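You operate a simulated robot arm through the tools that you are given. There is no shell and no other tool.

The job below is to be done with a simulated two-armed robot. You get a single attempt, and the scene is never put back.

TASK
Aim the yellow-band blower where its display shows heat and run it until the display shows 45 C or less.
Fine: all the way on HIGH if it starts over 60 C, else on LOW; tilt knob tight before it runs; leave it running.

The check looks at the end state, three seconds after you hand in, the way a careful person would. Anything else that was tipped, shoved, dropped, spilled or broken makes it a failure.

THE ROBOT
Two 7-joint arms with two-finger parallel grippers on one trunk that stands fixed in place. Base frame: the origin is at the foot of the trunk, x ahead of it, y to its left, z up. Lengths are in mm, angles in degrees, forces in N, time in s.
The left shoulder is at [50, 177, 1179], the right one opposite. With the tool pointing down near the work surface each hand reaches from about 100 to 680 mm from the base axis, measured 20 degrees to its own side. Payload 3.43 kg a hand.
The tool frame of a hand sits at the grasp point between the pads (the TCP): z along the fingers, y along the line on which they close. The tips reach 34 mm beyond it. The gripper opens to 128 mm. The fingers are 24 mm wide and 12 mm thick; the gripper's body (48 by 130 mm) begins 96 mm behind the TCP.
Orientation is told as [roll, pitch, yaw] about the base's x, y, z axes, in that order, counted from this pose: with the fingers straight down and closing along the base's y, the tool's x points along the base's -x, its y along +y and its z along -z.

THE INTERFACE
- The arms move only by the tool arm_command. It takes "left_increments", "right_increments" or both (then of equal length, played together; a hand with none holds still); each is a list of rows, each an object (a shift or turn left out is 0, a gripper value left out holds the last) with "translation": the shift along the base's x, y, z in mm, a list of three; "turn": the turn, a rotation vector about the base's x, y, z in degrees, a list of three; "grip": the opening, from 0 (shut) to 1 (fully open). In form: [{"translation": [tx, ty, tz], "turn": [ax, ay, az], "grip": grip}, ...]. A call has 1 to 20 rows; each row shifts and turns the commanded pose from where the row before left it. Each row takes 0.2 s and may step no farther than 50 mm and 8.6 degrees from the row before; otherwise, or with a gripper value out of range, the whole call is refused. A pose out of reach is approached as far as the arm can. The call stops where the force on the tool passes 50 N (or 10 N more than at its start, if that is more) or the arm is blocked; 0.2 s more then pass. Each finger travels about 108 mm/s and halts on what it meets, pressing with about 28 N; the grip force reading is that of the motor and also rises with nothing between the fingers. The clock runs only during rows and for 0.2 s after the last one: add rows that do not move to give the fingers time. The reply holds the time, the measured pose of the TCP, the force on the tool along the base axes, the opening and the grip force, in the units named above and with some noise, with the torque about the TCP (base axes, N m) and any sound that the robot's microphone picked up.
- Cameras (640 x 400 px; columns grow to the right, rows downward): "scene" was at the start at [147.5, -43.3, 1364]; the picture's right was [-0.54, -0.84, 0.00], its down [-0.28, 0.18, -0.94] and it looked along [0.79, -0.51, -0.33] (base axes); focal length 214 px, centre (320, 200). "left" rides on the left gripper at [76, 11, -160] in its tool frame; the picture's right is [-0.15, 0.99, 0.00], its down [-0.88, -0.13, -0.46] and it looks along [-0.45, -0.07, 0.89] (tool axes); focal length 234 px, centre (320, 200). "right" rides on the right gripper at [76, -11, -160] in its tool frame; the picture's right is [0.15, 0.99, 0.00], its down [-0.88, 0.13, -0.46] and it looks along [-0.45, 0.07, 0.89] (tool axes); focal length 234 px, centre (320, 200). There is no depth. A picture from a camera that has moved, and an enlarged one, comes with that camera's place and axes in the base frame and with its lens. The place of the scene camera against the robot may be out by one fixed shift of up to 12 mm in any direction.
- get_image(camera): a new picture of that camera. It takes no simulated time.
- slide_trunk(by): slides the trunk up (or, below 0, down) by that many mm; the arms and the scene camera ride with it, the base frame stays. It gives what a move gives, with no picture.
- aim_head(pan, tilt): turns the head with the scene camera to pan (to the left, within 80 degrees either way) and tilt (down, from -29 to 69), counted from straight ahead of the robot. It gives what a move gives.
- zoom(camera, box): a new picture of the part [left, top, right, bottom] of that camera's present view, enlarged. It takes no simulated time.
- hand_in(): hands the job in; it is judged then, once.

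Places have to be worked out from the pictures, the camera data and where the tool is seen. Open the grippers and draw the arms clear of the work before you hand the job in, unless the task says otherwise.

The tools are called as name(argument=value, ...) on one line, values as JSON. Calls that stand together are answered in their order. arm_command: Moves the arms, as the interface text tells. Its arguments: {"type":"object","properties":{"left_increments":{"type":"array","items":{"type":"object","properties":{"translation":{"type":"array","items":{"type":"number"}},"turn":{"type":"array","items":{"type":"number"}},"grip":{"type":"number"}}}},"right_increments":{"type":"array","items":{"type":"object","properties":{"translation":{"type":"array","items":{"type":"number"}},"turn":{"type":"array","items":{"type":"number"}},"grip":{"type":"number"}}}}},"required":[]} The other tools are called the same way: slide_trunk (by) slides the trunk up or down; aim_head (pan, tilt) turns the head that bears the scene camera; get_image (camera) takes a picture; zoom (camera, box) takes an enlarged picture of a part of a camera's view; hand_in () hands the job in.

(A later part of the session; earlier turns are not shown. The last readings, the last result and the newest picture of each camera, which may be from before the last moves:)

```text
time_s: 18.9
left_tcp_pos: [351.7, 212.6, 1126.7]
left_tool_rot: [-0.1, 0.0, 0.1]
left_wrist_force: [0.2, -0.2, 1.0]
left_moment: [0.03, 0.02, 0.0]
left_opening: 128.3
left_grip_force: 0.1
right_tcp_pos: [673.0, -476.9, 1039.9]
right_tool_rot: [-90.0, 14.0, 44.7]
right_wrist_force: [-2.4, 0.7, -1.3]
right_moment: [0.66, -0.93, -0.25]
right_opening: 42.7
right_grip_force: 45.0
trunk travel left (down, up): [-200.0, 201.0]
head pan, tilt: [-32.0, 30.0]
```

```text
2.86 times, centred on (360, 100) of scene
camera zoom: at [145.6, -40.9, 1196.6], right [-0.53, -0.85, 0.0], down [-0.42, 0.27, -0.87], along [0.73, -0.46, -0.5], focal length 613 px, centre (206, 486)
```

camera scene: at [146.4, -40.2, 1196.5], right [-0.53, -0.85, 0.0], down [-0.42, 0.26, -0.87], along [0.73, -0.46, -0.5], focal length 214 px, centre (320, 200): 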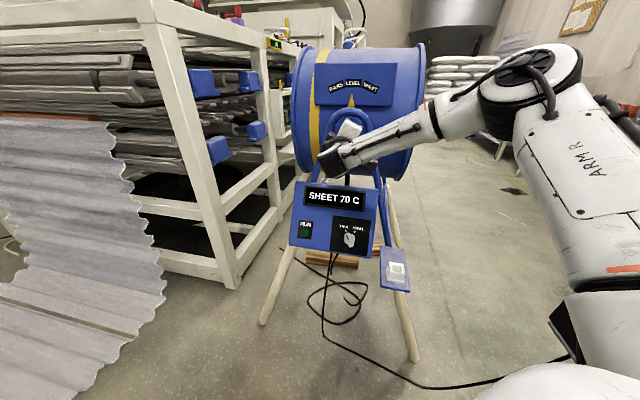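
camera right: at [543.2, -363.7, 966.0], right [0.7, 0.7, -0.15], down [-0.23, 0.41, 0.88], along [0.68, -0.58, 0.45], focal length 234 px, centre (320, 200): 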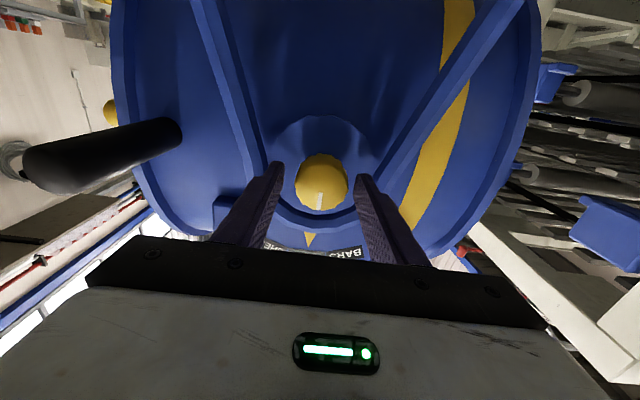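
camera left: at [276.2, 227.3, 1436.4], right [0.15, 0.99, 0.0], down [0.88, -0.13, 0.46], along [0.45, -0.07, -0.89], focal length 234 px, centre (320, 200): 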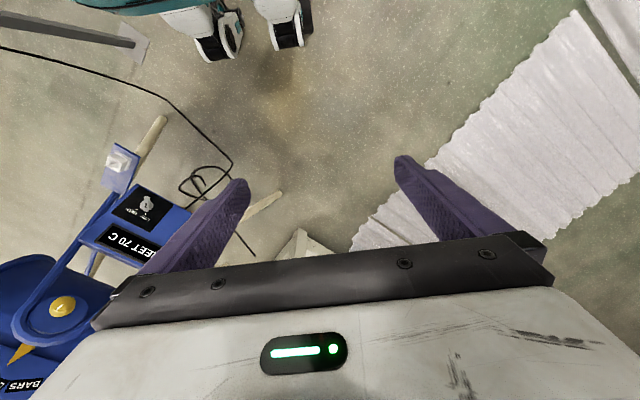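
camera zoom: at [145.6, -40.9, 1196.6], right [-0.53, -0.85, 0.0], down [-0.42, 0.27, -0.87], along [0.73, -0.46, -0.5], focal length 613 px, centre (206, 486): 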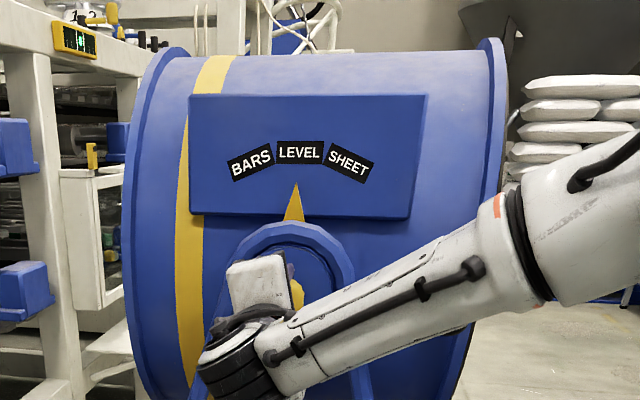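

The mark slipped ~14° in the grip and torque rose to ~1.1 N·m: the knob is at its counterclockwise stop, about 90° loosened. I open the fingers and withdraw along −p.

arm_command(right_increments=[{"grip": 0.48}, {"grip": 0.48}, {"translation": [-8, 8, 0]}, {"translation": [-15, 15, 0]}, {"translation": [-20, 20, 0]}, {"translation": [-30, 30, 0]}, {"translation": [-30, 30, 0]}])

get_image(camera="right")

get_image(camera="scene")

```text
time_s: 20.6
left_tcp_pos: [354.1, 213.4, 1127.7]
left_tool_rot: [-0.1, 0.0, 0.1]
left_wrist_force: [0.6, 0.4, 0.7]
left_moment: [0.0, 0.01, -0.03]
left_opening: 128.0
left_grip_force: 0.1
right_tcp_pos: [571.1, -372.4, 1040.5]
right_tool_rot: [-90.1, 14.0, 45.0]
right_wrist_force: [0.4, 0.3, 0.3]
right_moment: [-0.01, -0.01, -0.05]
right_opening: 61.4
right_grip_force: 0.1
trunk travel left (down, up): [-200.0, 201.0]
head pan, tilt: [-32.0, 30.0]
```

```text
taken
camera right: at [406.6, -310.9, 1071.3], right [-0.27, -0.27, -0.92], down [0.26, 0.9, -0.34], along [0.93, -0.33, -0.17], focal length 234 px, centre (320, 200)
```

right: 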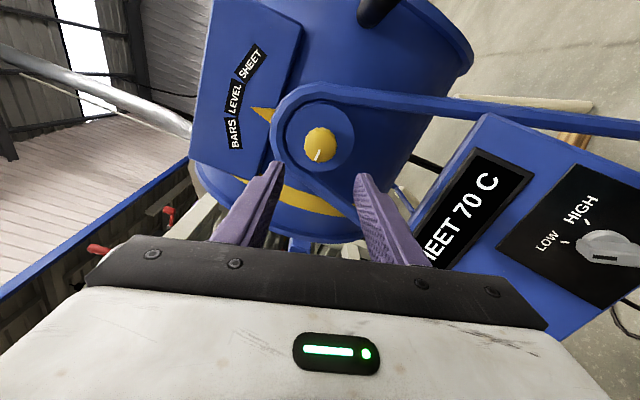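

```text
taken
camera scene: at [145.7, -40.7, 1196.6], right [-0.53, -0.85, 0.0], down [-0.42, 0.26, -0.87], along [0.73, -0.46, -0.5], focal length 214 px, centre (320, 200)
```

scene: 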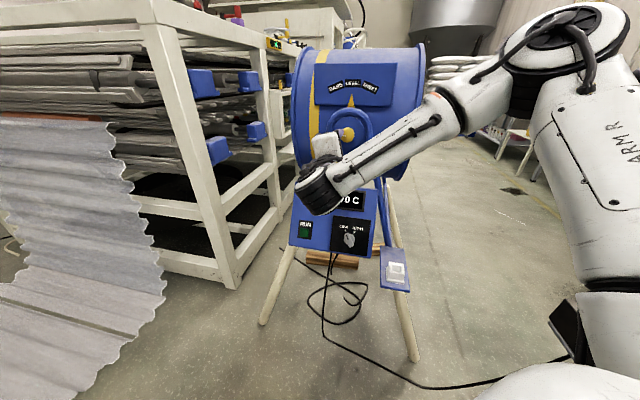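

The drum still sits at LEVEL without moving by itself. I slide the hand sideways along −d in front of the handle, with the fingers squared up so that they close vertically, and look at the handle.

arm_command(right_increments=[{"translation": [-20, -20, 0], "turn": [4.95, -4.95, 0]}, {"translation": [-25, -25, 1], "turn": [4.95, -4.95, 0]}, {"translation": [-25, -25, 1], "grip": 0.55}, {"translation": [-25, -25, 1]}])

get_image(camera="right")

get_image(camera="scene")

```text
time_s: 21.6
left_tcp_pos: [352.4, 213.3, 1128.9]
left_tool_rot: [-0.1, -0.1, 0.1]
left_wrist_force: [0.1, 0.3, -0.5]
left_moment: [-0.04, 0.03, -0.02]
left_opening: 128.0
left_grip_force: 0.2
right_tcp_pos: [473.9, -469.0, 1042.1]
right_tool_rot: [-90.0, 0.0, 44.9]
right_wrist_force: [0.1, 0.2, 0.0]
right_moment: [-0.04, -0.02, 0.01]
right_opening: 70.5
right_grip_force: 0.2
trunk travel left (down, up): [-200.0, 201.0]
head pan, tilt: [-32.0, 30.0]
```

```text
taken
camera right: at [307.8, -410.7, 1055.0], right [-0.1, -0.1, -0.99], down [0.3, 0.94, -0.13], along [0.95, -0.31, -0.07], focal length 234 px, centre (320, 200)
```

right: 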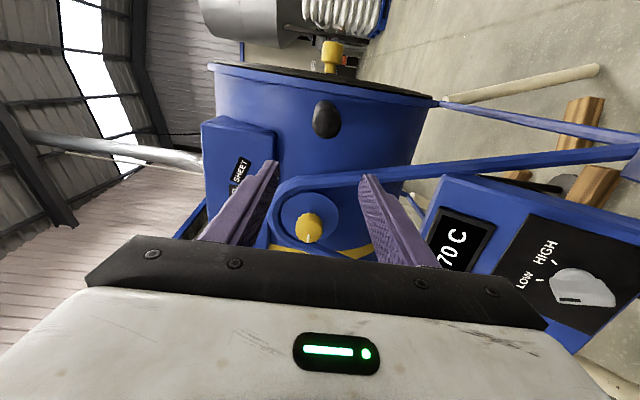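

```text
taken
camera scene: at [145.7, -41.0, 1196.6], right [-0.53, -0.85, 0.0], down [-0.42, 0.27, -0.87], along [0.73, -0.46, -0.5], focal length 214 px, centre (320, 200)
```

scene: 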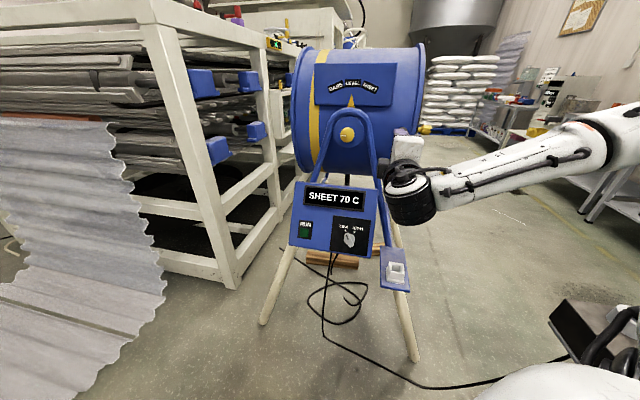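

Handle end triangulates to ≈ [528,-579,1041] (30 mm thick, pointing straight at the robot). I shift 40 mm along −d and advance 75 mm, then check alignment.

arm_command(right_increments=[{"translation": [-14, -14, 0]}, {"translation": [-14, -14, 0]}, {"translation": [18, -18, 0]}, {"translation": [18, -18, 0]}, {"translation": [17, -17, 0]}])

get_image(camera="right")

```text
time_s: 22.8
left_tcp_pos: [352.7, 213.8, 1127.7]
left_tool_rot: [-0.1, 0.0, 0.1]
left_wrist_force: [-0.3, 0.3, 0.0]
left_moment: [-0.03, 0.03, 0.0]
left_opening: 128.0
left_grip_force: 0.0
right_tcp_pos: [499.5, -550.3, 1044.5]
right_tool_rot: [-90.0, 0.1, 45.0]
right_wrist_force: [0.6, -0.4, 0.0]
right_moment: [0.03, -0.04, 0.03]
right_opening: 70.3
right_grip_force: 0.1
trunk travel left (down, up): [-200.0, 201.0]
head pan, tilt: [-32.0, 30.0]
```

```text
taken
camera right: at [333.9, -491.0, 1056.2], right [-0.1, -0.1, -0.99], down [0.3, 0.94, -0.13], along [0.95, -0.31, -0.07], focal length 234 px, centre (320, 200)
```

right: 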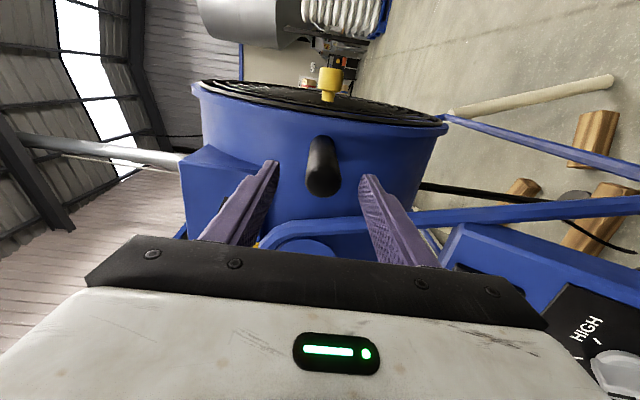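

The handle is centred between the fingers in the closing plane to about 4 mm. I lower 3 mm and advance 53 mm so that the pads surround it, then close.

arm_command(right_increments=[{"translation": [12.5, -12.5, -3]}, {"translation": [12.5, -12.5, 0]}, {"translation": [12.5, -12.5, 0]}])

get_image(camera="right")

```text
time_s: 23.6
left_tcp_pos: [353.1, 214.0, 1127.4]
left_tool_rot: [-0.1, -0.1, 0.1]
left_wrist_force: [-0.3, 1.0, 0.5]
left_moment: [0.0, -0.01, 0.0]
left_opening: 128.0
left_grip_force: 0.0
right_tcp_pos: [537.0, -587.2, 1040.2]
right_tool_rot: [-89.9, 0.1, 45.1]
right_wrist_force: [0.9, -0.1, 0.0]
right_moment: [0.0, 0.04, 0.01]
right_opening: 70.5
right_grip_force: 0.0
trunk travel left (down, up): [-200.0, 201.0]
head pan, tilt: [-32.0, 30.0]
```

```text
taken
camera right: at [370.8, -528.3, 1053.2], right [-0.1, -0.1, -0.99], down [0.3, 0.94, -0.13], along [0.95, -0.31, -0.07], focal length 234 px, centre (320, 200)
```

right: 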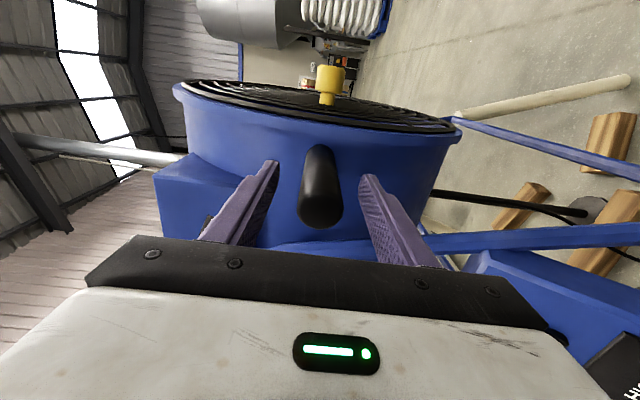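

The handle lies between the pads. I close the gripper on it.

arm_command(right_increments=[{"grip": 0.15}, {"grip": 0.15}, {"grip": 0.15}])

get_image(camera="right")

```text
time_s: 24.4
left_tcp_pos: [352.4, 214.3, 1128.9]
left_tool_rot: [-0.1, 0.0, 0.1]
left_wrist_force: [-0.7, -0.3, 0.6]
left_moment: [0.03, -0.01, 0.01]
left_opening: 128.0
left_grip_force: 0.0
right_tcp_pos: [537.1, -585.7, 1039.8]
right_tool_rot: [-90.1, 0.1, 45.0]
right_wrist_force: [0.2, -0.1, -2.1]
right_moment: [-0.26, -0.16, 0.14]
right_opening: 33.8
right_grip_force: 45.0
trunk travel left (down, up): [-200.0, 201.0]
head pan, tilt: [-32.0, 30.0]
```

```text
taken
camera right: at [370.8, -528.4, 1052.6], right [-0.11, -0.1, -0.99], down [0.3, 0.94, -0.13], along [0.95, -0.31, -0.07], focal length 234 px, centre (320, 200)
```

right: 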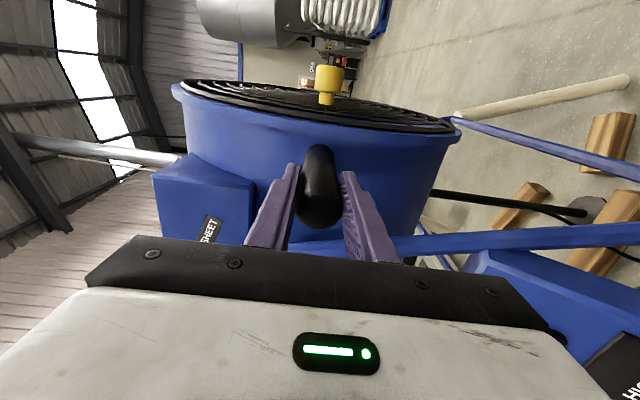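

Firm grip at 33.8 mm. I lift the handle along the arc about the pivot (radius ≈176 mm), 8° first, and check force and labels.

arm_command(right_increments=[{"translation": [0.3, 0.3, 12.3], "turn": [-2.83, 2.83, 0]}, {"translation": [0.9, 0.9, 12.2], "turn": [-2.83, 2.83, 0]}])

zoom(camera="scene", box=[270, 30, 450, 170])

```text
time_s: 24.9
left_tcp_pos: [351.8, 213.0, 1128.6]
left_tool_rot: [-0.1, 0.1, 0.0]
left_wrist_force: [0.3, -0.1, -0.5]
left_moment: [0.02, 0.01, 0.0]
left_opening: 127.9
left_grip_force: 0.1
right_tcp_pos: [539.2, -586.7, 1066.0]
right_tool_rot: [-90.0, 8.2, 44.9]
right_wrist_force: [-4.7, -1.3, -5.9]
right_moment: [-0.41, 0.53, 0.69]
right_opening: 33.6
right_grip_force: 44.9
trunk travel left (down, up): [-200.0, 201.0]
head pan, tilt: [-32.0, 30.0]
```

```text
2.86 times, centred on (360, 100) of scene
camera zoom: at [145.9, -41.1, 1196.7], right [-0.53, -0.85, 0.0], down [-0.42, 0.27, -0.87], along [0.73, -0.46, -0.5], focal length 613 px, centre (206, 486)
```

zoom: 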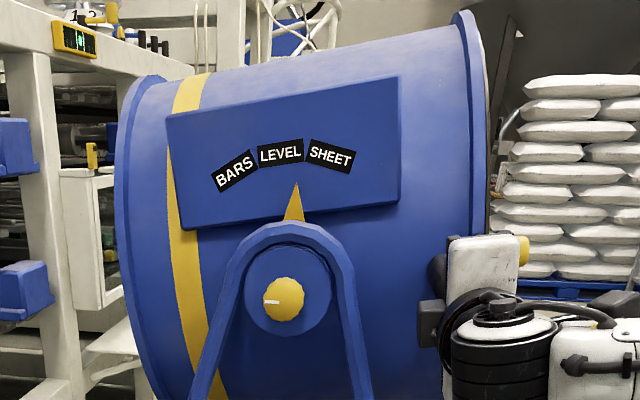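

It tilts easily (≈8° so far). SHEET moves 19 px per 8°, and needs about 31 px more, so about 12–13° further; I go 12° on.

arm_command(right_increments=[{"translation": [1.5, 1.5, 12.1], "turn": [-2.83, 2.83, 0]}, {"translation": [2.1, 2.1, 11.9], "turn": [-2.83, 2.83, 0]}, {"translation": [2.7, 2.7, 11.7], "turn": [-2.83, 2.83, 0]}])

zoom(camera="scene", box=[270, 30, 450, 170])

get_image(camera="right")

```text
time_s: 25.8
left_tcp_pos: [354.0, 213.2, 1128.3]
left_tool_rot: [-0.1, 0.0, 0.2]
left_wrist_force: [-0.1, -0.8, -0.2]
left_moment: [0.0, -0.02, 0.0]
left_opening: 128.4
left_grip_force: 0.2
right_tcp_pos: [546.1, -579.2, 1102.2]
right_tool_rot: [-90.1, 20.2, 44.9]
right_wrist_force: [-2.5, 3.2, -3.0]
right_moment: [0.25, 1.11, -1.25]
right_opening: 33.8
right_grip_force: 45.2
trunk travel left (down, up): [-200.0, 201.0]
head pan, tilt: [-32.0, 30.0]
```

```text
2.86 times, centred on (360, 100) of scene
camera zoom: at [146.0, -40.7, 1196.8], right [-0.53, -0.85, 0.0], down [-0.42, 0.26, -0.87], along [0.73, -0.46, -0.5], focal length 613 px, centre (206, 486)
```

zoom: 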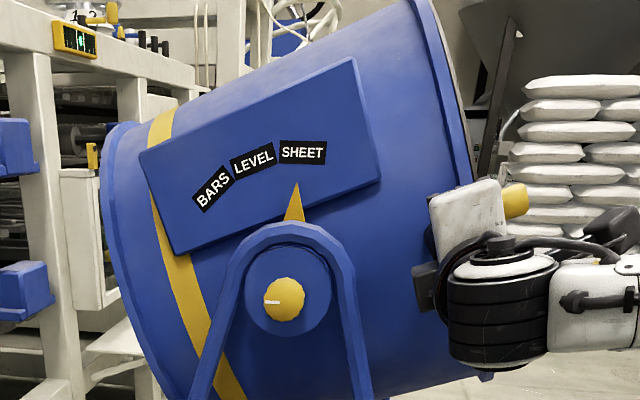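

```text
taken
camera right: at [384.9, -514.1, 1140.0], right [-0.34, -0.34, -0.88], down [0.23, 0.87, -0.43], along [0.91, -0.35, -0.22], focal length 234 px, centre (320, 200)
```

right: 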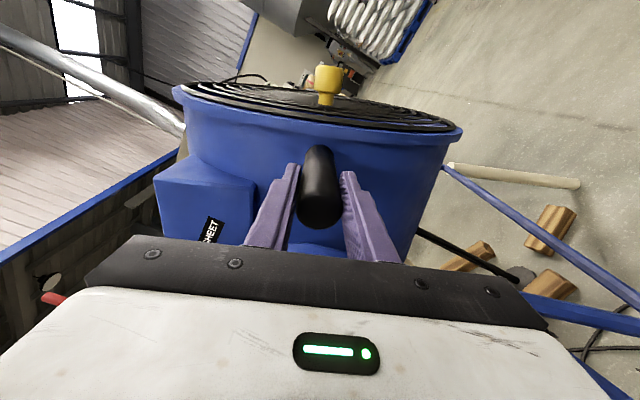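

SHEET now sits over the pointer, where LEVEL sat before. I zoom in to judge it finely.

zoom(camera="scene", box=[320, 70, 385, 125])

```text
7.27 times, centred on (352, 98) of scene
camera zoom: at [146.0, -40.7, 1196.8], right [-0.53, -0.85, 0.0], down [-0.42, 0.26, -0.87], along [0.73, -0.46, -0.5], focal length 1560 px, centre (84, 946)
```

zoom: 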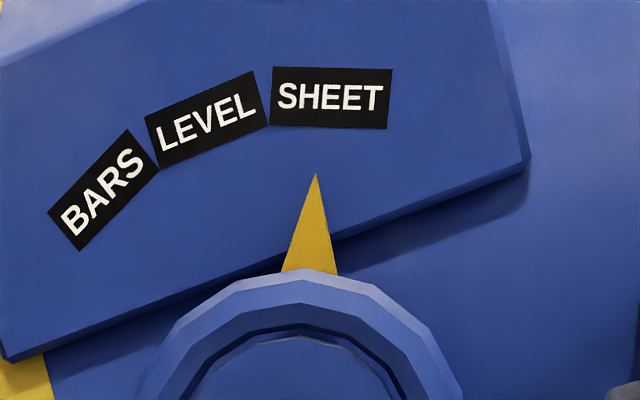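

SHEET is within about 0.5° of the pointer axis (compared with where LEVEL sat). Wrist force is only a few newtons, so the drum seems balanced; I open the fingers just slightly and wait to see whether it stays.

arm_command(right_increments=[{"grip": 0.31}, {"grip": 0.31}, {"grip": 0.31}, {"grip": 0.31}, {"grip": 0.31}])

zoom(camera="scene", box=[320, 70, 385, 125])

get_image(camera="right")

```text
time_s: 26.9
left_tcp_pos: [353.1, 212.8, 1127.7]
left_tool_rot: [-0.1, 0.0, 0.2]
left_wrist_force: [0.7, -0.3, -0.1]
left_moment: [0.0, 0.0, 0.01]
left_opening: 128.1
left_grip_force: 0.0
right_tcp_pos: [546.6, -579.3, 1101.7]
right_tool_rot: [-89.9, 20.1, 45.0]
right_wrist_force: [0.2, 1.0, -0.4]
right_moment: [-0.01, 0.0, -0.02]
right_opening: 40.1
right_grip_force: 0.2
trunk travel left (down, up): [-200.0, 201.0]
head pan, tilt: [-32.0, 30.0]
```

```text
7.27 times, centred on (352, 98) of scene
camera zoom: at [145.8, -40.8, 1196.6], right [-0.53, -0.85, 0.0], down [-0.42, 0.27, -0.87], along [0.73, -0.46, -0.5], focal length 1560 px, centre (84, 946)
```

zoom: 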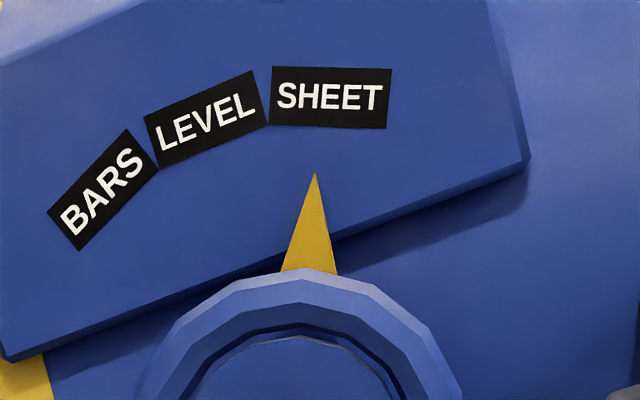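

```text
taken
camera right: at [384.7, -514.5, 1138.5], right [-0.34, -0.34, -0.88], down [0.23, 0.88, -0.42], along [0.91, -0.35, -0.22], focal length 234 px, centre (320, 200)
```

right: 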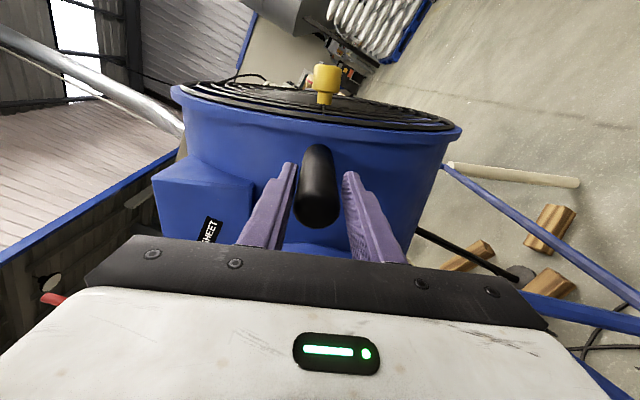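

The drum stays put with the fingers just clear of the handle, so it holds by itself. I open wider, withdraw along −p, and carry the hand back in front of the knob.

arm_command(right_increments=[{"grip": 0.55}, {"grip": 0.55}, {"translation": [-15, 15, 0]}, {"translation": [-25, 25, 0]}, {"translation": [-30, 30, 0]}, {"translation": [-22, 22, 0]}])

get_image(camera="right")

get_image(camera="scene")

```text
time_s: 28.4
left_tcp_pos: [353.9, 213.6, 1128.4]
left_tool_rot: [-0.2, 0.0, 0.2]
left_wrist_force: [-0.1, 0.0, 0.4]
left_moment: [0.0, -0.04, 0.01]
left_opening: 128.1
left_grip_force: 0.0
right_tcp_pos: [452.7, -486.5, 1100.4]
right_tool_rot: [-89.9, 20.0, 44.8]
right_wrist_force: [-0.3, 0.4, 0.6]
right_moment: [0.01, 0.0, 0.04]
right_opening: 70.5
right_grip_force: 0.1
trunk travel left (down, up): [-200.0, 201.0]
head pan, tilt: [-32.0, 30.0]
```

```text
taken
camera right: at [293.0, -422.4, 1138.4], right [-0.34, -0.34, -0.88], down [0.23, 0.88, -0.42], along [0.91, -0.35, -0.22], focal length 234 px, centre (320, 200)
```

right: 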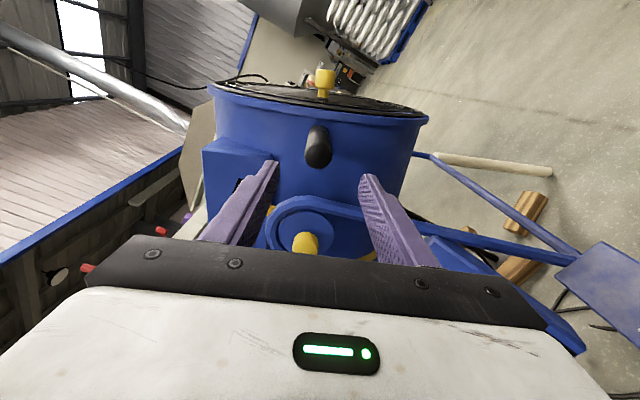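

```text
taken
camera scene: at [145.7, -40.7, 1196.6], right [-0.53, -0.85, 0.0], down [-0.42, 0.26, -0.87], along [0.73, -0.46, -0.5], focal length 214 px, centre (320, 200)
```

scene: 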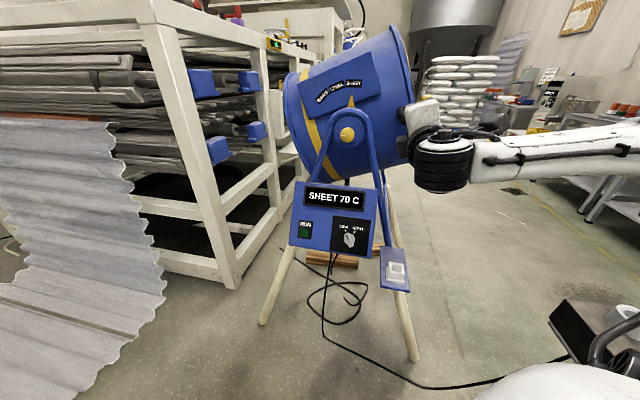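

I move across to the knob line at standoff depth, squaring the wrist to ~100° of its counterclockwise range so I have room to turn clockwise.

arm_command(right_increments=[{"translation": [24, 24, -12], "turn": [5, -5, 0], "grip": 0.48}, {"translation": [24, 24, -12], "turn": [2, -2, 0]}, {"translation": [24, 24, -12]}, {"translation": [24, 24, -12]}, {"translation": [20.7, 19.5, -11]}])

get_image(camera="right")

```text
time_s: 29.6
left_tcp_pos: [354.1, 213.6, 1127.7]
left_tool_rot: [0.0, 0.0, 0.1]
left_wrist_force: [-0.4, 0.5, 0.0]
left_moment: [0.04, 0.02, -0.01]
left_opening: 128.2
left_grip_force: 0.1
right_tcp_pos: [569.6, -371.6, 1041.1]
right_tool_rot: [-90.0, 10.0, 45.1]
right_wrist_force: [0.3, 0.7, 0.6]
right_moment: [0.0, -0.01, 0.01]
right_opening: 61.2
right_grip_force: 0.0
trunk travel left (down, up): [-200.0, 201.0]
head pan, tilt: [-32.0, 30.0]
```

```text
taken
camera right: at [405.3, -310.0, 1067.1], right [-0.23, -0.22, -0.95], down [0.28, 0.92, -0.28], along [0.93, -0.32, -0.15], focal length 234 px, centre (320, 200)
```

right: 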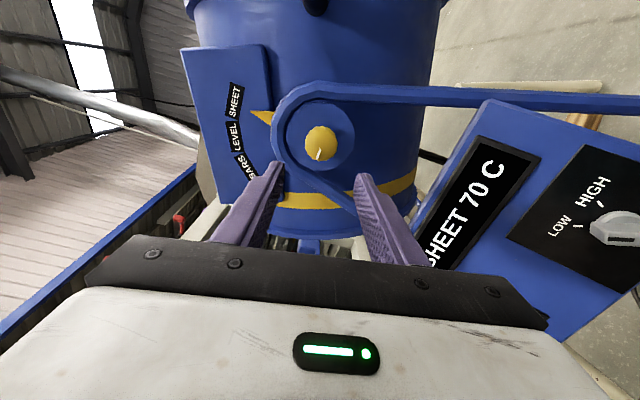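

The knob is on the tool axis. I advance 146 mm along p to the earlier grasp depth and close on the knob.

arm_command(right_increments=[{"translation": [25, -25, 0]}, {"translation": [25, -25, 0]}, {"translation": [25, -25, 0]}, {"translation": [18, -18, 0]}, {"translation": [10, -10, 0]}, {"grip": 0.3}, {"grip": 0.3}, {"grip": 0.3}])

zoom(camera="right", box=[220, 100, 420, 260])

```text
time_s: 31.4
left_tcp_pos: [353.7, 213.0, 1127.8]
left_tool_rot: [-0.1, 0.0, 0.1]
left_wrist_force: [0.5, -0.2, 0.4]
left_moment: [0.0, -0.03, 0.02]
left_opening: 128.1
left_grip_force: 0.1
right_tcp_pos: [673.3, -475.7, 1039.5]
right_tool_rot: [-89.9, 10.2, 45.0]
right_wrist_force: [-4.3, 1.0, -8.7]
right_moment: [-0.36, -0.36, 0.04]
right_opening: 42.9
right_grip_force: 44.9
trunk travel left (down, up): [-200.0, 201.0]
head pan, tilt: [-32.0, 30.0]
```

```text
2.50 times, centred on (320, 180) of right
camera zoom: at [508.5, -414.0, 1066.1], right [-0.23, -0.22, -0.95], down [0.27, 0.92, -0.28], along [0.93, -0.32, -0.15], focal length 585 px, centre (320, 250)
```

zoom: 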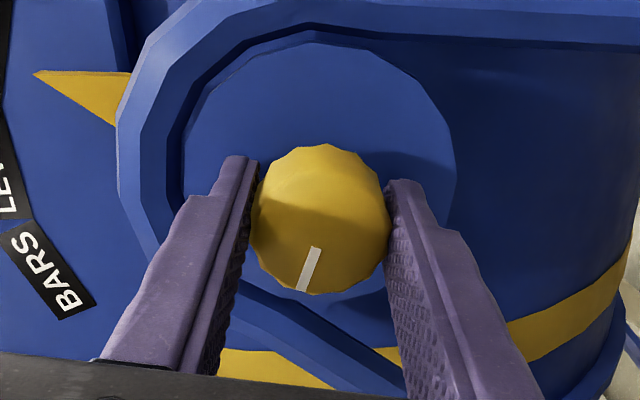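

Gripped at 42.9 mm. I turn it clockwise 72° first, then watch the torque as the stop nears.

arm_command(right_increments=[{"turn": [5.66, -5.66, 0]}, {"turn": [5.66, -5.66, 0]}, {"turn": [5.66, -5.66, 0]}, {"turn": [5.66, -5.66, 0]}, {"turn": [5.66, -5.66, 0]}, {"turn": [5.66, -5.66, 0]}, {"turn": [5.66, -5.66, 0]}, {"turn": [5.66, -5.66, 0]}, {"turn": [5.66, -5.66, 0]}])

zoom(camera="right", box=[220, 100, 420, 260])

zoom(camera="scene", box=[270, 30, 450, 170])

```text
time_s: 33.4
left_tcp_pos: [353.0, 213.1, 1128.9]
left_tool_rot: [0.0, 0.0, 0.1]
left_wrist_force: [-0.2, 0.2, 0.0]
left_moment: [-0.02, 0.0, -0.02]
left_opening: 128.0
left_grip_force: 0.0
right_tcp_pos: [673.4, -476.0, 1039.6]
right_tool_rot: [-89.6, -62.0, 44.7]
right_wrist_force: [-11.4, 6.5, -15.9]
right_moment: [-0.29, -0.34, 0.5]
right_opening: 42.8
right_grip_force: 45.1
trunk travel left (down, up): [-200.0, 201.0]
head pan, tilt: [-32.0, 30.0]
```

```text
2.50 times, centred on (320, 180) of right
camera zoom: at [527.5, -394.7, 980.2], right [0.57, 0.57, -0.59], down [0.05, 0.69, 0.72], along [0.82, -0.44, 0.36], focal length 585 px, centre (320, 250)
```

zoom: 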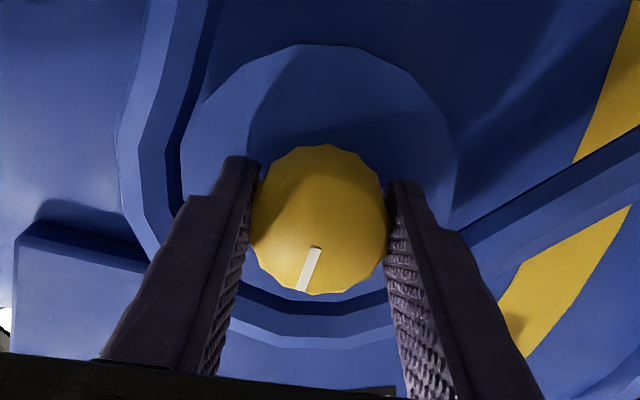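

```text
2.86 times, centred on (360, 100) of scene
camera zoom: at [146.2, -41.3, 1196.4], right [-0.53, -0.85, 0.0], down [-0.42, 0.27, -0.87], along [0.73, -0.46, -0.5], focal length 613 px, centre (206, 486)
```

zoom: 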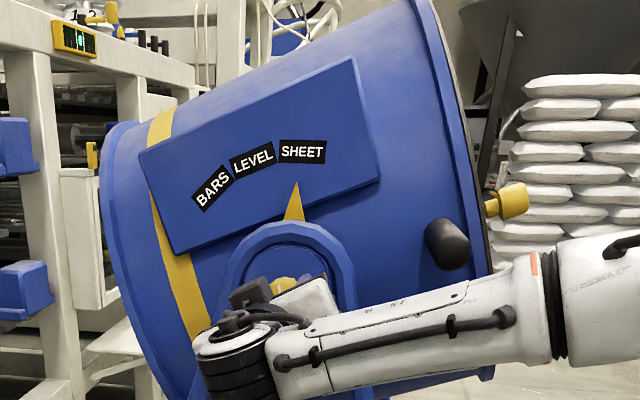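

The knob followed 72° and the drum stays on SHEET. I turn on clockwise into the stop, another 28° in small steps.

arm_command(right_increments=[{"turn": [4.95, -4.95, 0]}, {"turn": [4.95, -4.95, 0]}, {"turn": [4.95, -4.95, 0]}, {"turn": [4.95, -4.95, 0]}])

zoom(camera="right", box=[220, 100, 420, 260])

zoom(camera="scene", box=[270, 30, 450, 170])

```text
time_s: 34.4
left_tcp_pos: [352.9, 212.1, 1127.0]
left_tool_rot: [-0.1, -0.1, 0.1]
left_wrist_force: [0.6, 1.0, -0.3]
left_moment: [-0.02, 0.0, 0.0]
left_opening: 127.7
left_grip_force: 0.0
right_tcp_pos: [672.4, -474.6, 1044.1]
right_tool_rot: [148.0, -89.8, 166.9]
right_wrist_force: [-2.3, 1.5, -3.7]
right_moment: [-0.14, 1.04, 0.04]
right_opening: 43.6
right_grip_force: 45.1
trunk travel left (down, up): [-200.0, 201.0]
head pan, tilt: [-32.0, 30.0]
```

```text
2.50 times, centred on (320, 180) of right
camera zoom: at [552.3, -370.7, 968.7], right [0.7, 0.7, -0.14], down [-0.23, 0.42, 0.88], along [0.67, -0.58, 0.45], focal length 585 px, centre (320, 250)
```

zoom: 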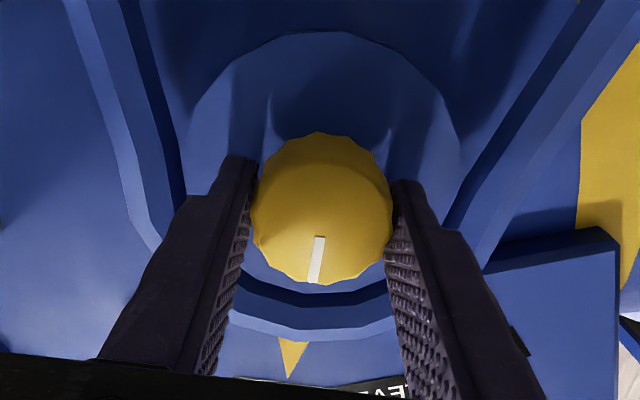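

```text
2.86 times, centred on (360, 100) of scene
camera zoom: at [146.1, -40.8, 1196.8], right [-0.53, -0.85, 0.0], down [-0.42, 0.26, -0.87], along [0.73, -0.46, -0.5], focal length 613 px, centre (206, 486)
```

zoom: 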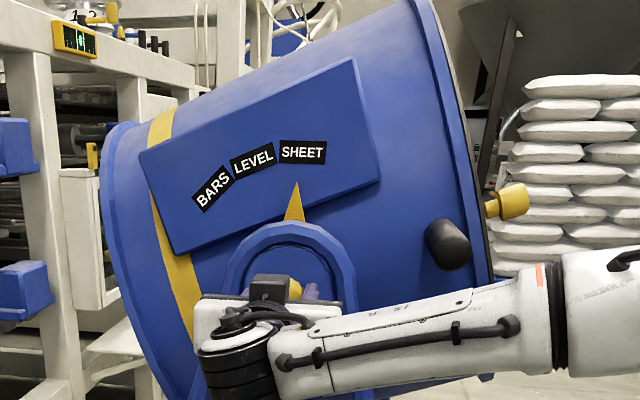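

The mark is back at 12 o'clock, with ~0.8 N·m reaction and slip at the clockwise stop: the knob is tight and the drum still on SHEET. I release and withdraw.

arm_command(right_increments=[{"grip": 0.48}, {"grip": 0.48}, {"translation": [-8, 8, 0]}, {"translation": [-15, 15, 0]}, {"translation": [-25, 25, 0]}, {"translation": [-30, 30, 0]}, {"translation": [-30, 30, 0]}, {"translation": [-30, 30, 0]}])

get_image(camera="right")

zoom(camera="scene", box=[270, 30, 450, 170])

```text
time_s: 36.1
left_tcp_pos: [352.6, 216.0, 1128.1]
left_tool_rot: [-0.1, 0.0, 0.1]
left_wrist_force: [0.1, 0.6, 0.7]
left_moment: [0.01, 0.0, -0.05]
left_opening: 128.0
left_grip_force: 0.0
right_tcp_pos: [534.6, -335.2, 1042.7]
right_tool_rot: [-103.9, -89.9, 58.9]
right_wrist_force: [-0.5, -0.3, 0.2]
right_moment: [0.02, 0.0, 0.0]
right_opening: 61.5
right_grip_force: 0.0
trunk travel left (down, up): [-200.0, 201.0]
head pan, tilt: [-32.0, 30.0]
```

```text
taken
camera right: at [413.3, -231.5, 967.5], right [0.7, 0.7, -0.15], down [-0.23, 0.42, 0.88], along [0.68, -0.58, 0.45], focal length 234 px, centre (320, 200)
```

right: 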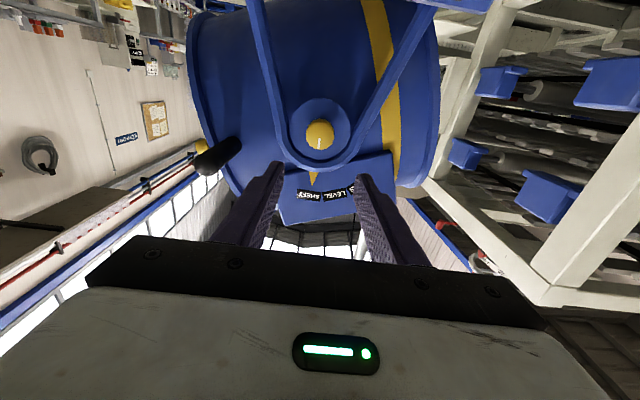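

```text
2.86 times, centred on (360, 100) of scene
camera zoom: at [145.8, -40.7, 1196.6], right [-0.53, -0.85, 0.0], down [-0.42, 0.26, -0.87], along [0.73, -0.46, -0.5], focal length 613 px, centre (206, 486)
```

zoom: 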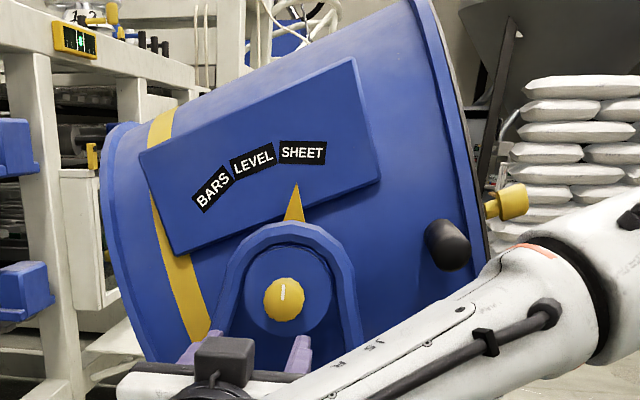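

The tilt is done: SHEET at the pointer, mark upright, knob tight. Next is the dial: I draw back, pitch the hand down 24°, then lower the trunk 150 mm.

arm_command(right_increments=[{"translation": [-25, 25, 5], "turn": [5.66, 5.66, 0]}, {"translation": [-25, 25, 5], "turn": [5.66, 5.66, 0]}, {"translation": [-25, 25, 5], "turn": [5.66, 5.66, 0]}])

slide_trunk(by=-150)

get_image(camera="right")

get_image(camera="scene")

```text
time_s: 37.0
left_tcp_pos: [354.5, 213.5, 1127.3]
left_tool_rot: [-0.1, 0.0, 0.1]
left_wrist_force: [0.5, -0.5, -0.1]
left_moment: [0.03, 0.04, 0.01]
left_opening: 127.9
left_grip_force: 0.1
right_tcp_pos: [459.8, -261.3, 1056.6]
right_tool_rot: [-0.4, -65.9, -44.6]
right_wrist_force: [-0.8, -0.5, -0.2]
right_moment: [-0.01, -0.02, 0.01]
right_opening: 61.3
right_grip_force: 0.1
trunk travel left (down, up): [-200.0, 201.0]
head pan, tilt: [-32.0, 30.0]
```

```text
time_s: 38.7
left_tcp_pos: [353.1, 212.5, 978.1]
left_tool_rot: [-0.2, 0.1, 0.1]
left_wrist_force: [0.5, -0.2, -0.5]
left_moment: [0.03, 0.0, 0.0]
left_opening: 127.8
left_grip_force: 0.0
right_tcp_pos: [459.4, -260.9, 906.4]
right_tool_rot: [-0.3, -66.0, -44.7]
right_wrist_force: [0.0, -0.2, -0.8]
right_moment: [0.01, 0.0, -0.04]
right_opening: 61.2
right_grip_force: 0.1
trunk travel left (down, up): [-50.0, 351.0]
head pan, tilt: [-32.0, 30.0]
```

```text
taken
camera right: at [326.1, -144.6, 903.9], right [0.66, 0.74, -0.14], down [0.05, 0.13, 0.99], along [0.75, -0.66, 0.05], focal length 234 px, centre (320, 200)
```

right: 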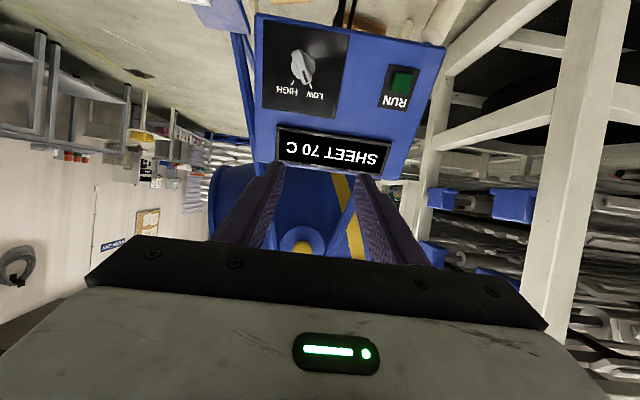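

```text
taken
camera scene: at [145.7, -40.8, 1046.7], right [-0.53, -0.85, 0.0], down [-0.42, 0.27, -0.87], along [0.73, -0.46, -0.5], focal length 214 px, centre (320, 200)
```

scene: 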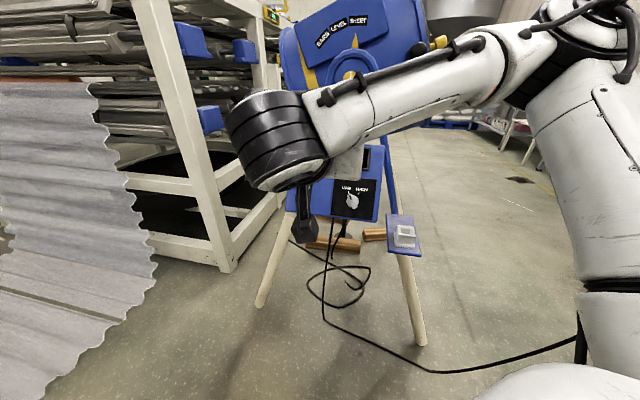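

From several views: dial ≈ [563,-422,729], RUN ≈ [700,-323,710], and the panel leans back about 28°. I move the hand to a view pose ~120 mm off the dial along the panel normal.

arm_command(right_increments=[{"translation": [0, -15, -25], "turn": [2, 2, 0]}, {"translation": [5, -18, -25], "turn": [1.2, 1.2, 0]}, {"translation": [5, -18, -25]}, {"translation": [10, -18, -24]}, {"translation": [10, -18, -20]}])

get_image(camera="right")

get_image(camera="scene")

```text
time_s: 39.9
left_tcp_pos: [352.9, 214.4, 976.9]
left_tool_rot: [-0.1, 0.0, 0.1]
left_wrist_force: [-0.1, 0.5, -0.2]
left_moment: [0.01, 0.02, 0.0]
left_opening: 127.9
left_grip_force: 0.1
right_tcp_pos: [490.0, -348.3, 785.7]
right_tool_rot: [-0.2, -61.4, -44.6]
right_wrist_force: [0.6, -0.5, 0.2]
right_moment: [0.03, 0.02, 0.01]
right_opening: 61.5
right_grip_force: 0.0
trunk travel left (down, up): [-50.0, 351.0]
head pan, tilt: [-32.0, 30.0]
```

```text
taken
camera right: at [356.5, -232.2, 797.4], right [0.65, 0.75, -0.13], down [0.11, 0.08, 0.99], along [0.75, -0.66, -0.03], focal length 234 px, centre (320, 200)
```

right: 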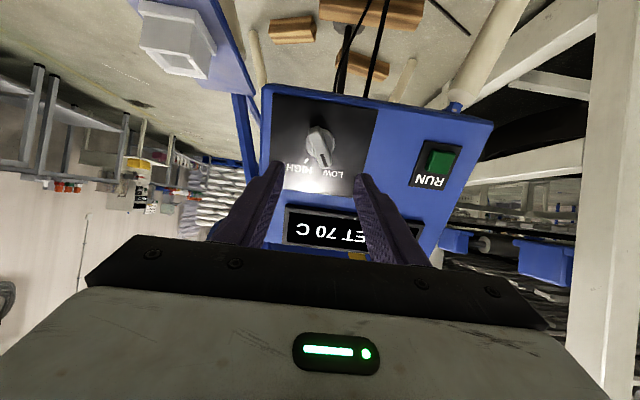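

```text
taken
camera scene: at [145.8, -40.8, 1046.6], right [-0.53, -0.85, 0.0], down [-0.42, 0.27, -0.87], along [0.73, -0.46, -0.5], focal length 214 px, centre (320, 200)
```

scene: 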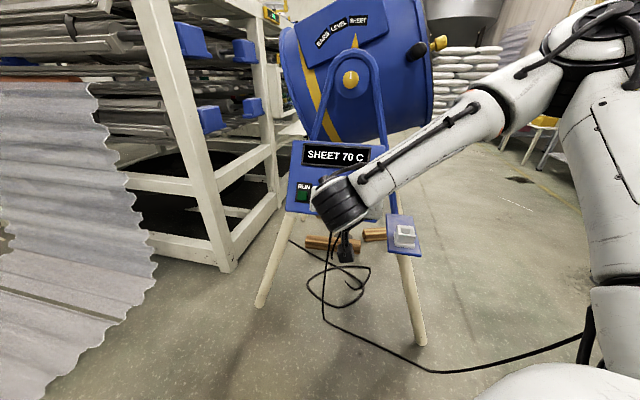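

The dial is nearly centred between the fingers, about 10 px beyond. I zoom to see the lever orientation and the marks.

zoom(camera="right", box=[260, 90, 380, 190])

zoom(camera="right", box=[120, 0, 280, 140])

```text
4.00 times, centred on (320, 140) of right
camera zoom: at [356.5, -232.2, 797.4], right [0.65, 0.75, -0.13], down [0.11, 0.08, 0.99], along [0.75, -0.66, -0.03], focal length 937 px, centre (320, 440)
```

zoom: 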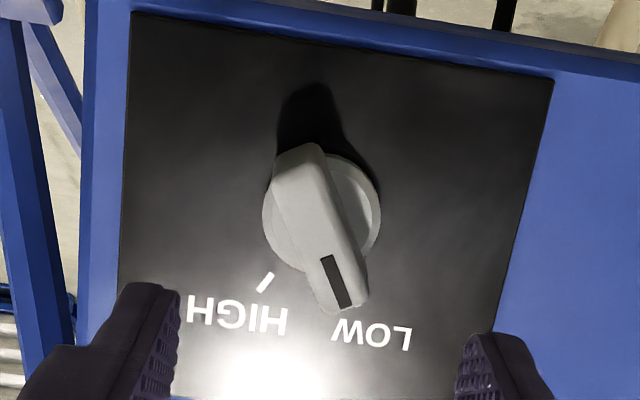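

```text
2.86 times, centred on (200, 70) of right
camera zoom: at [356.5, -232.2, 797.4], right [0.65, 0.75, -0.13], down [0.11, 0.08, 0.99], along [0.75, -0.66, -0.03], focal length 669 px, centre (663, 571)
```

zoom: 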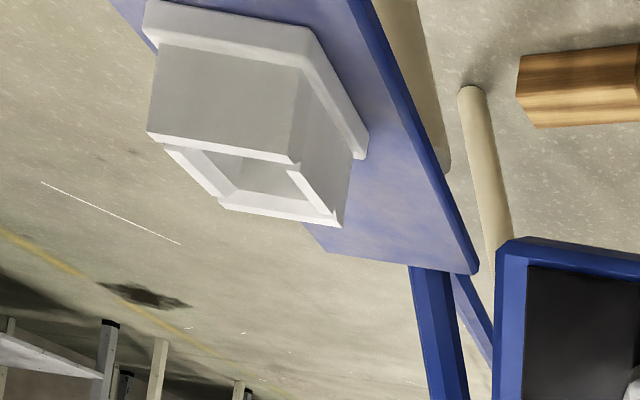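

The lever points at LOW, about 28° one side of the panel's vertical; HIGH's tick is about 29° on the other. I first test in free space that the wrist can roll 32° clockwise there.

arm_command(right_increments=[{"turn": [4.97, -4.97, -3.83]}, {"turn": [4.97, -4.97, -3.83]}, {"turn": [4.97, -4.97, -3.83]}, {"turn": [4.97, -4.97, -3.83]}, {"turn": [1.24, -1.24, -0.96]}])

get_image(camera="right")

```text
time_s: 41.1
left_tcp_pos: [352.9, 213.4, 978.0]
left_tool_rot: [-0.1, 0.0, 0.1]
left_wrist_force: [0.6, 1.5, -0.3]
left_moment: [0.02, -0.01, -0.01]
left_opening: 128.0
left_grip_force: 0.1
right_tcp_pos: [489.0, -347.9, 787.5]
right_tool_rot: [45.8, -46.7, -99.7]
right_wrist_force: [0.6, 0.2, -0.2]
right_moment: [-0.01, 0.01, -0.02]
right_opening: 61.5
right_grip_force: 0.0
trunk travel left (down, up): [-50.0, 351.0]
head pan, tilt: [-32.0, 30.0]
```

```text
taken
camera right: at [390.2, -202.6, 804.5], right [0.78, 0.49, 0.38], down [-0.28, -0.26, 0.92], along [0.55, -0.83, -0.06], focal length 234 px, centre (320, 200)
```

right: 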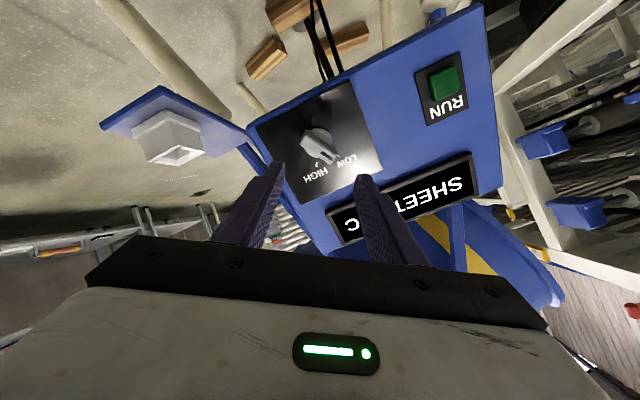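

The roll is reachable. I zoom here too, since this second viewpoint fixes the dial's place.

zoom(camera="right", box=[260, 90, 380, 190])

zoom(camera="right", box=[390, 20, 510, 130])

```text
4.00 times, centred on (320, 140) of right
camera zoom: at [390.2, -202.6, 804.5], right [0.78, 0.49, 0.38], down [-0.28, -0.26, 0.92], along [0.55, -0.83, -0.06], focal length 937 px, centre (320, 440)
```

zoom: 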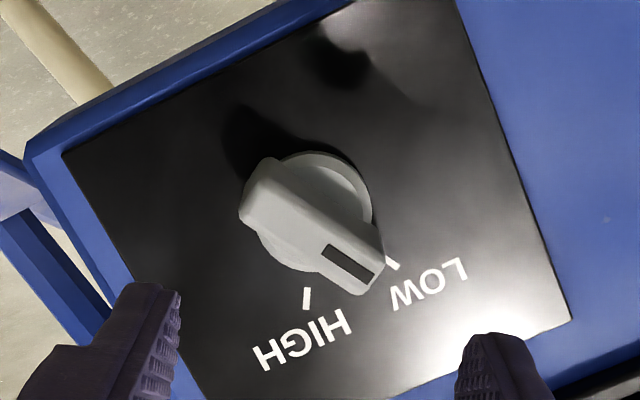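

```text
3.64 times, centred on (450, 75) of right
camera zoom: at [390.2, -202.6, 804.5], right [0.78, 0.49, 0.38], down [-0.28, -0.26, 0.92], along [0.55, -0.83, -0.06], focal length 852 px, centre (-153, 654)
```

zoom: 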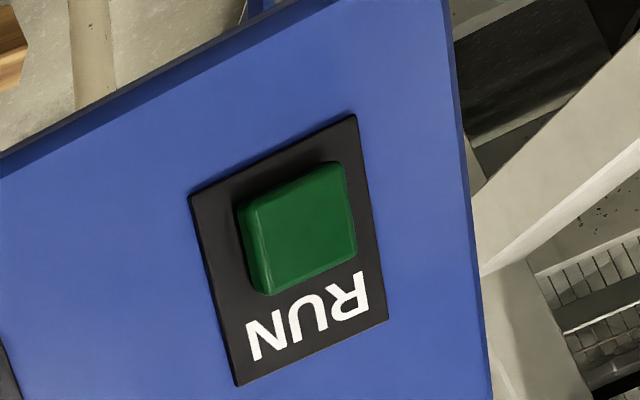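

Dial base centre ≈ [570,-429.5,718]; the lever is rolled ≈30° counterclockwise and ticks are ~63° apart. I roll the hand to +30°, centre it on the dial axis and advance 55 mm along the normal with the fingers at 42 mm.

arm_command(right_increments=[{"turn": [-4.91, 4.91, 3.78], "translation": [-1, 1, -2], "grip": 0.33}, {"turn": [-4.91, 4.91, 3.78], "translation": [-1, 1, -2]}, {"turn": [-4.91, 4.91, 3.78], "translation": [-0.4, 0, -1.2]}, {"turn": [-4.91, 4.91, 3.78]}, {"turn": [-4.91, 4.91, 3.78]}, {"turn": [-4.91, 4.91, 3.78]}, {"turn": [-4.91, 4.91, 3.78]}, {"turn": [-4.91, 4.91, 3.78]}, {"translation": [17, -17, -13.2]}, {"translation": [17, -17, -13.2]}])

get_image(camera="right")

zoom(camera="right", box=[250, 100, 390, 210])

```text
time_s: 43.3
left_tcp_pos: [351.6, 212.4, 977.7]
left_tool_rot: [-0.1, 0.0, 0.1]
left_wrist_force: [-0.4, 0.6, 0.1]
left_moment: [0.01, -0.03, -0.02]
left_opening: 128.0
left_grip_force: 0.0
right_tcp_pos: [519.8, -380.6, 754.8]
right_tool_rot: [-42.0, -50.0, 4.7]
right_wrist_force: [-0.6, -0.1, -0.6]
right_moment: [0.01, -0.03, -0.03]
right_opening: 42.2
right_grip_force: 0.0
trunk travel left (down, up): [-50.0, 351.0]
head pan, tilt: [-32.0, 30.0]
```

```text
taken
camera right: at [367.1, -294.2, 780.0], right [0.35, 0.77, -0.54], down [0.34, 0.43, 0.84], along [0.87, -0.48, -0.11], focal length 234 px, centre (320, 200)
```

right: 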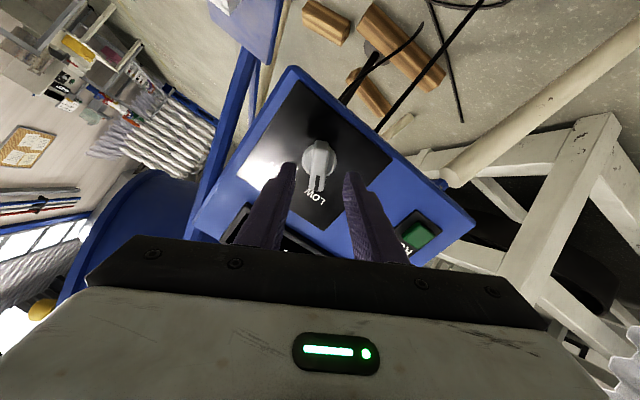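

```text
3.64 times, centred on (320, 155) of right
camera zoom: at [367.1, -294.2, 780.0], right [0.35, 0.77, -0.54], down [0.34, 0.43, 0.84], along [0.87, -0.48, -0.11], focal length 852 px, centre (320, 364)
```

zoom: 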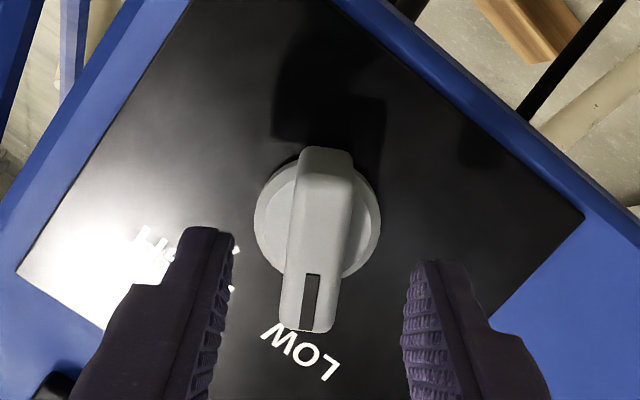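

Aligned: the dial base sits where the tool axis predicts, and the lever lies between the fingers. I advance 41 mm along the normal and close on the lever.

arm_command(right_increments=[{"translation": [10, -10, -7.7]}, {"translation": [8, -8, -6.2]}, {"translation": [7.5, -7.5, -5.8]}])

zoom(camera="right", box=[250, 100, 390, 210])

```text
time_s: 44.1
left_tcp_pos: [354.3, 213.3, 977.1]
left_tool_rot: [-0.1, 0.0, 0.0]
left_wrist_force: [0.1, -0.6, -0.1]
left_moment: [-0.03, -0.01, 0.0]
left_opening: 128.1
left_grip_force: 0.1
right_tcp_pos: [545.7, -406.3, 737.4]
right_tool_rot: [-42.1, -50.1, 4.6]
right_wrist_force: [-0.3, 0.2, -0.1]
right_moment: [-0.02, -0.01, 0.0]
right_opening: 42.4
right_grip_force: 0.0
trunk travel left (down, up): [-50.0, 351.0]
head pan, tilt: [-32.0, 30.0]
```

```text
3.64 times, centred on (320, 155) of right
camera zoom: at [393.1, -319.8, 760.9], right [0.35, 0.77, -0.54], down [0.34, 0.43, 0.84], along [0.87, -0.48, -0.11], focal length 852 px, centre (320, 364)
```

zoom: 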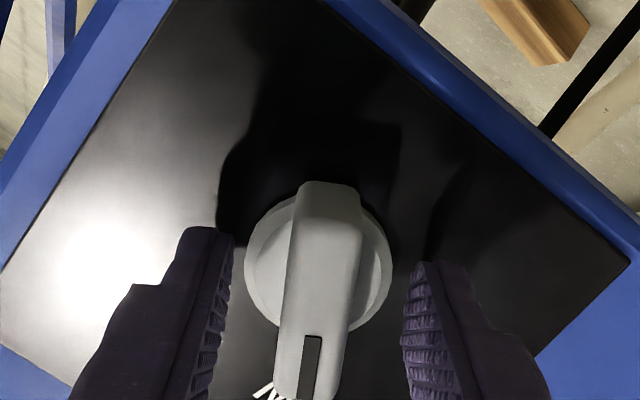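

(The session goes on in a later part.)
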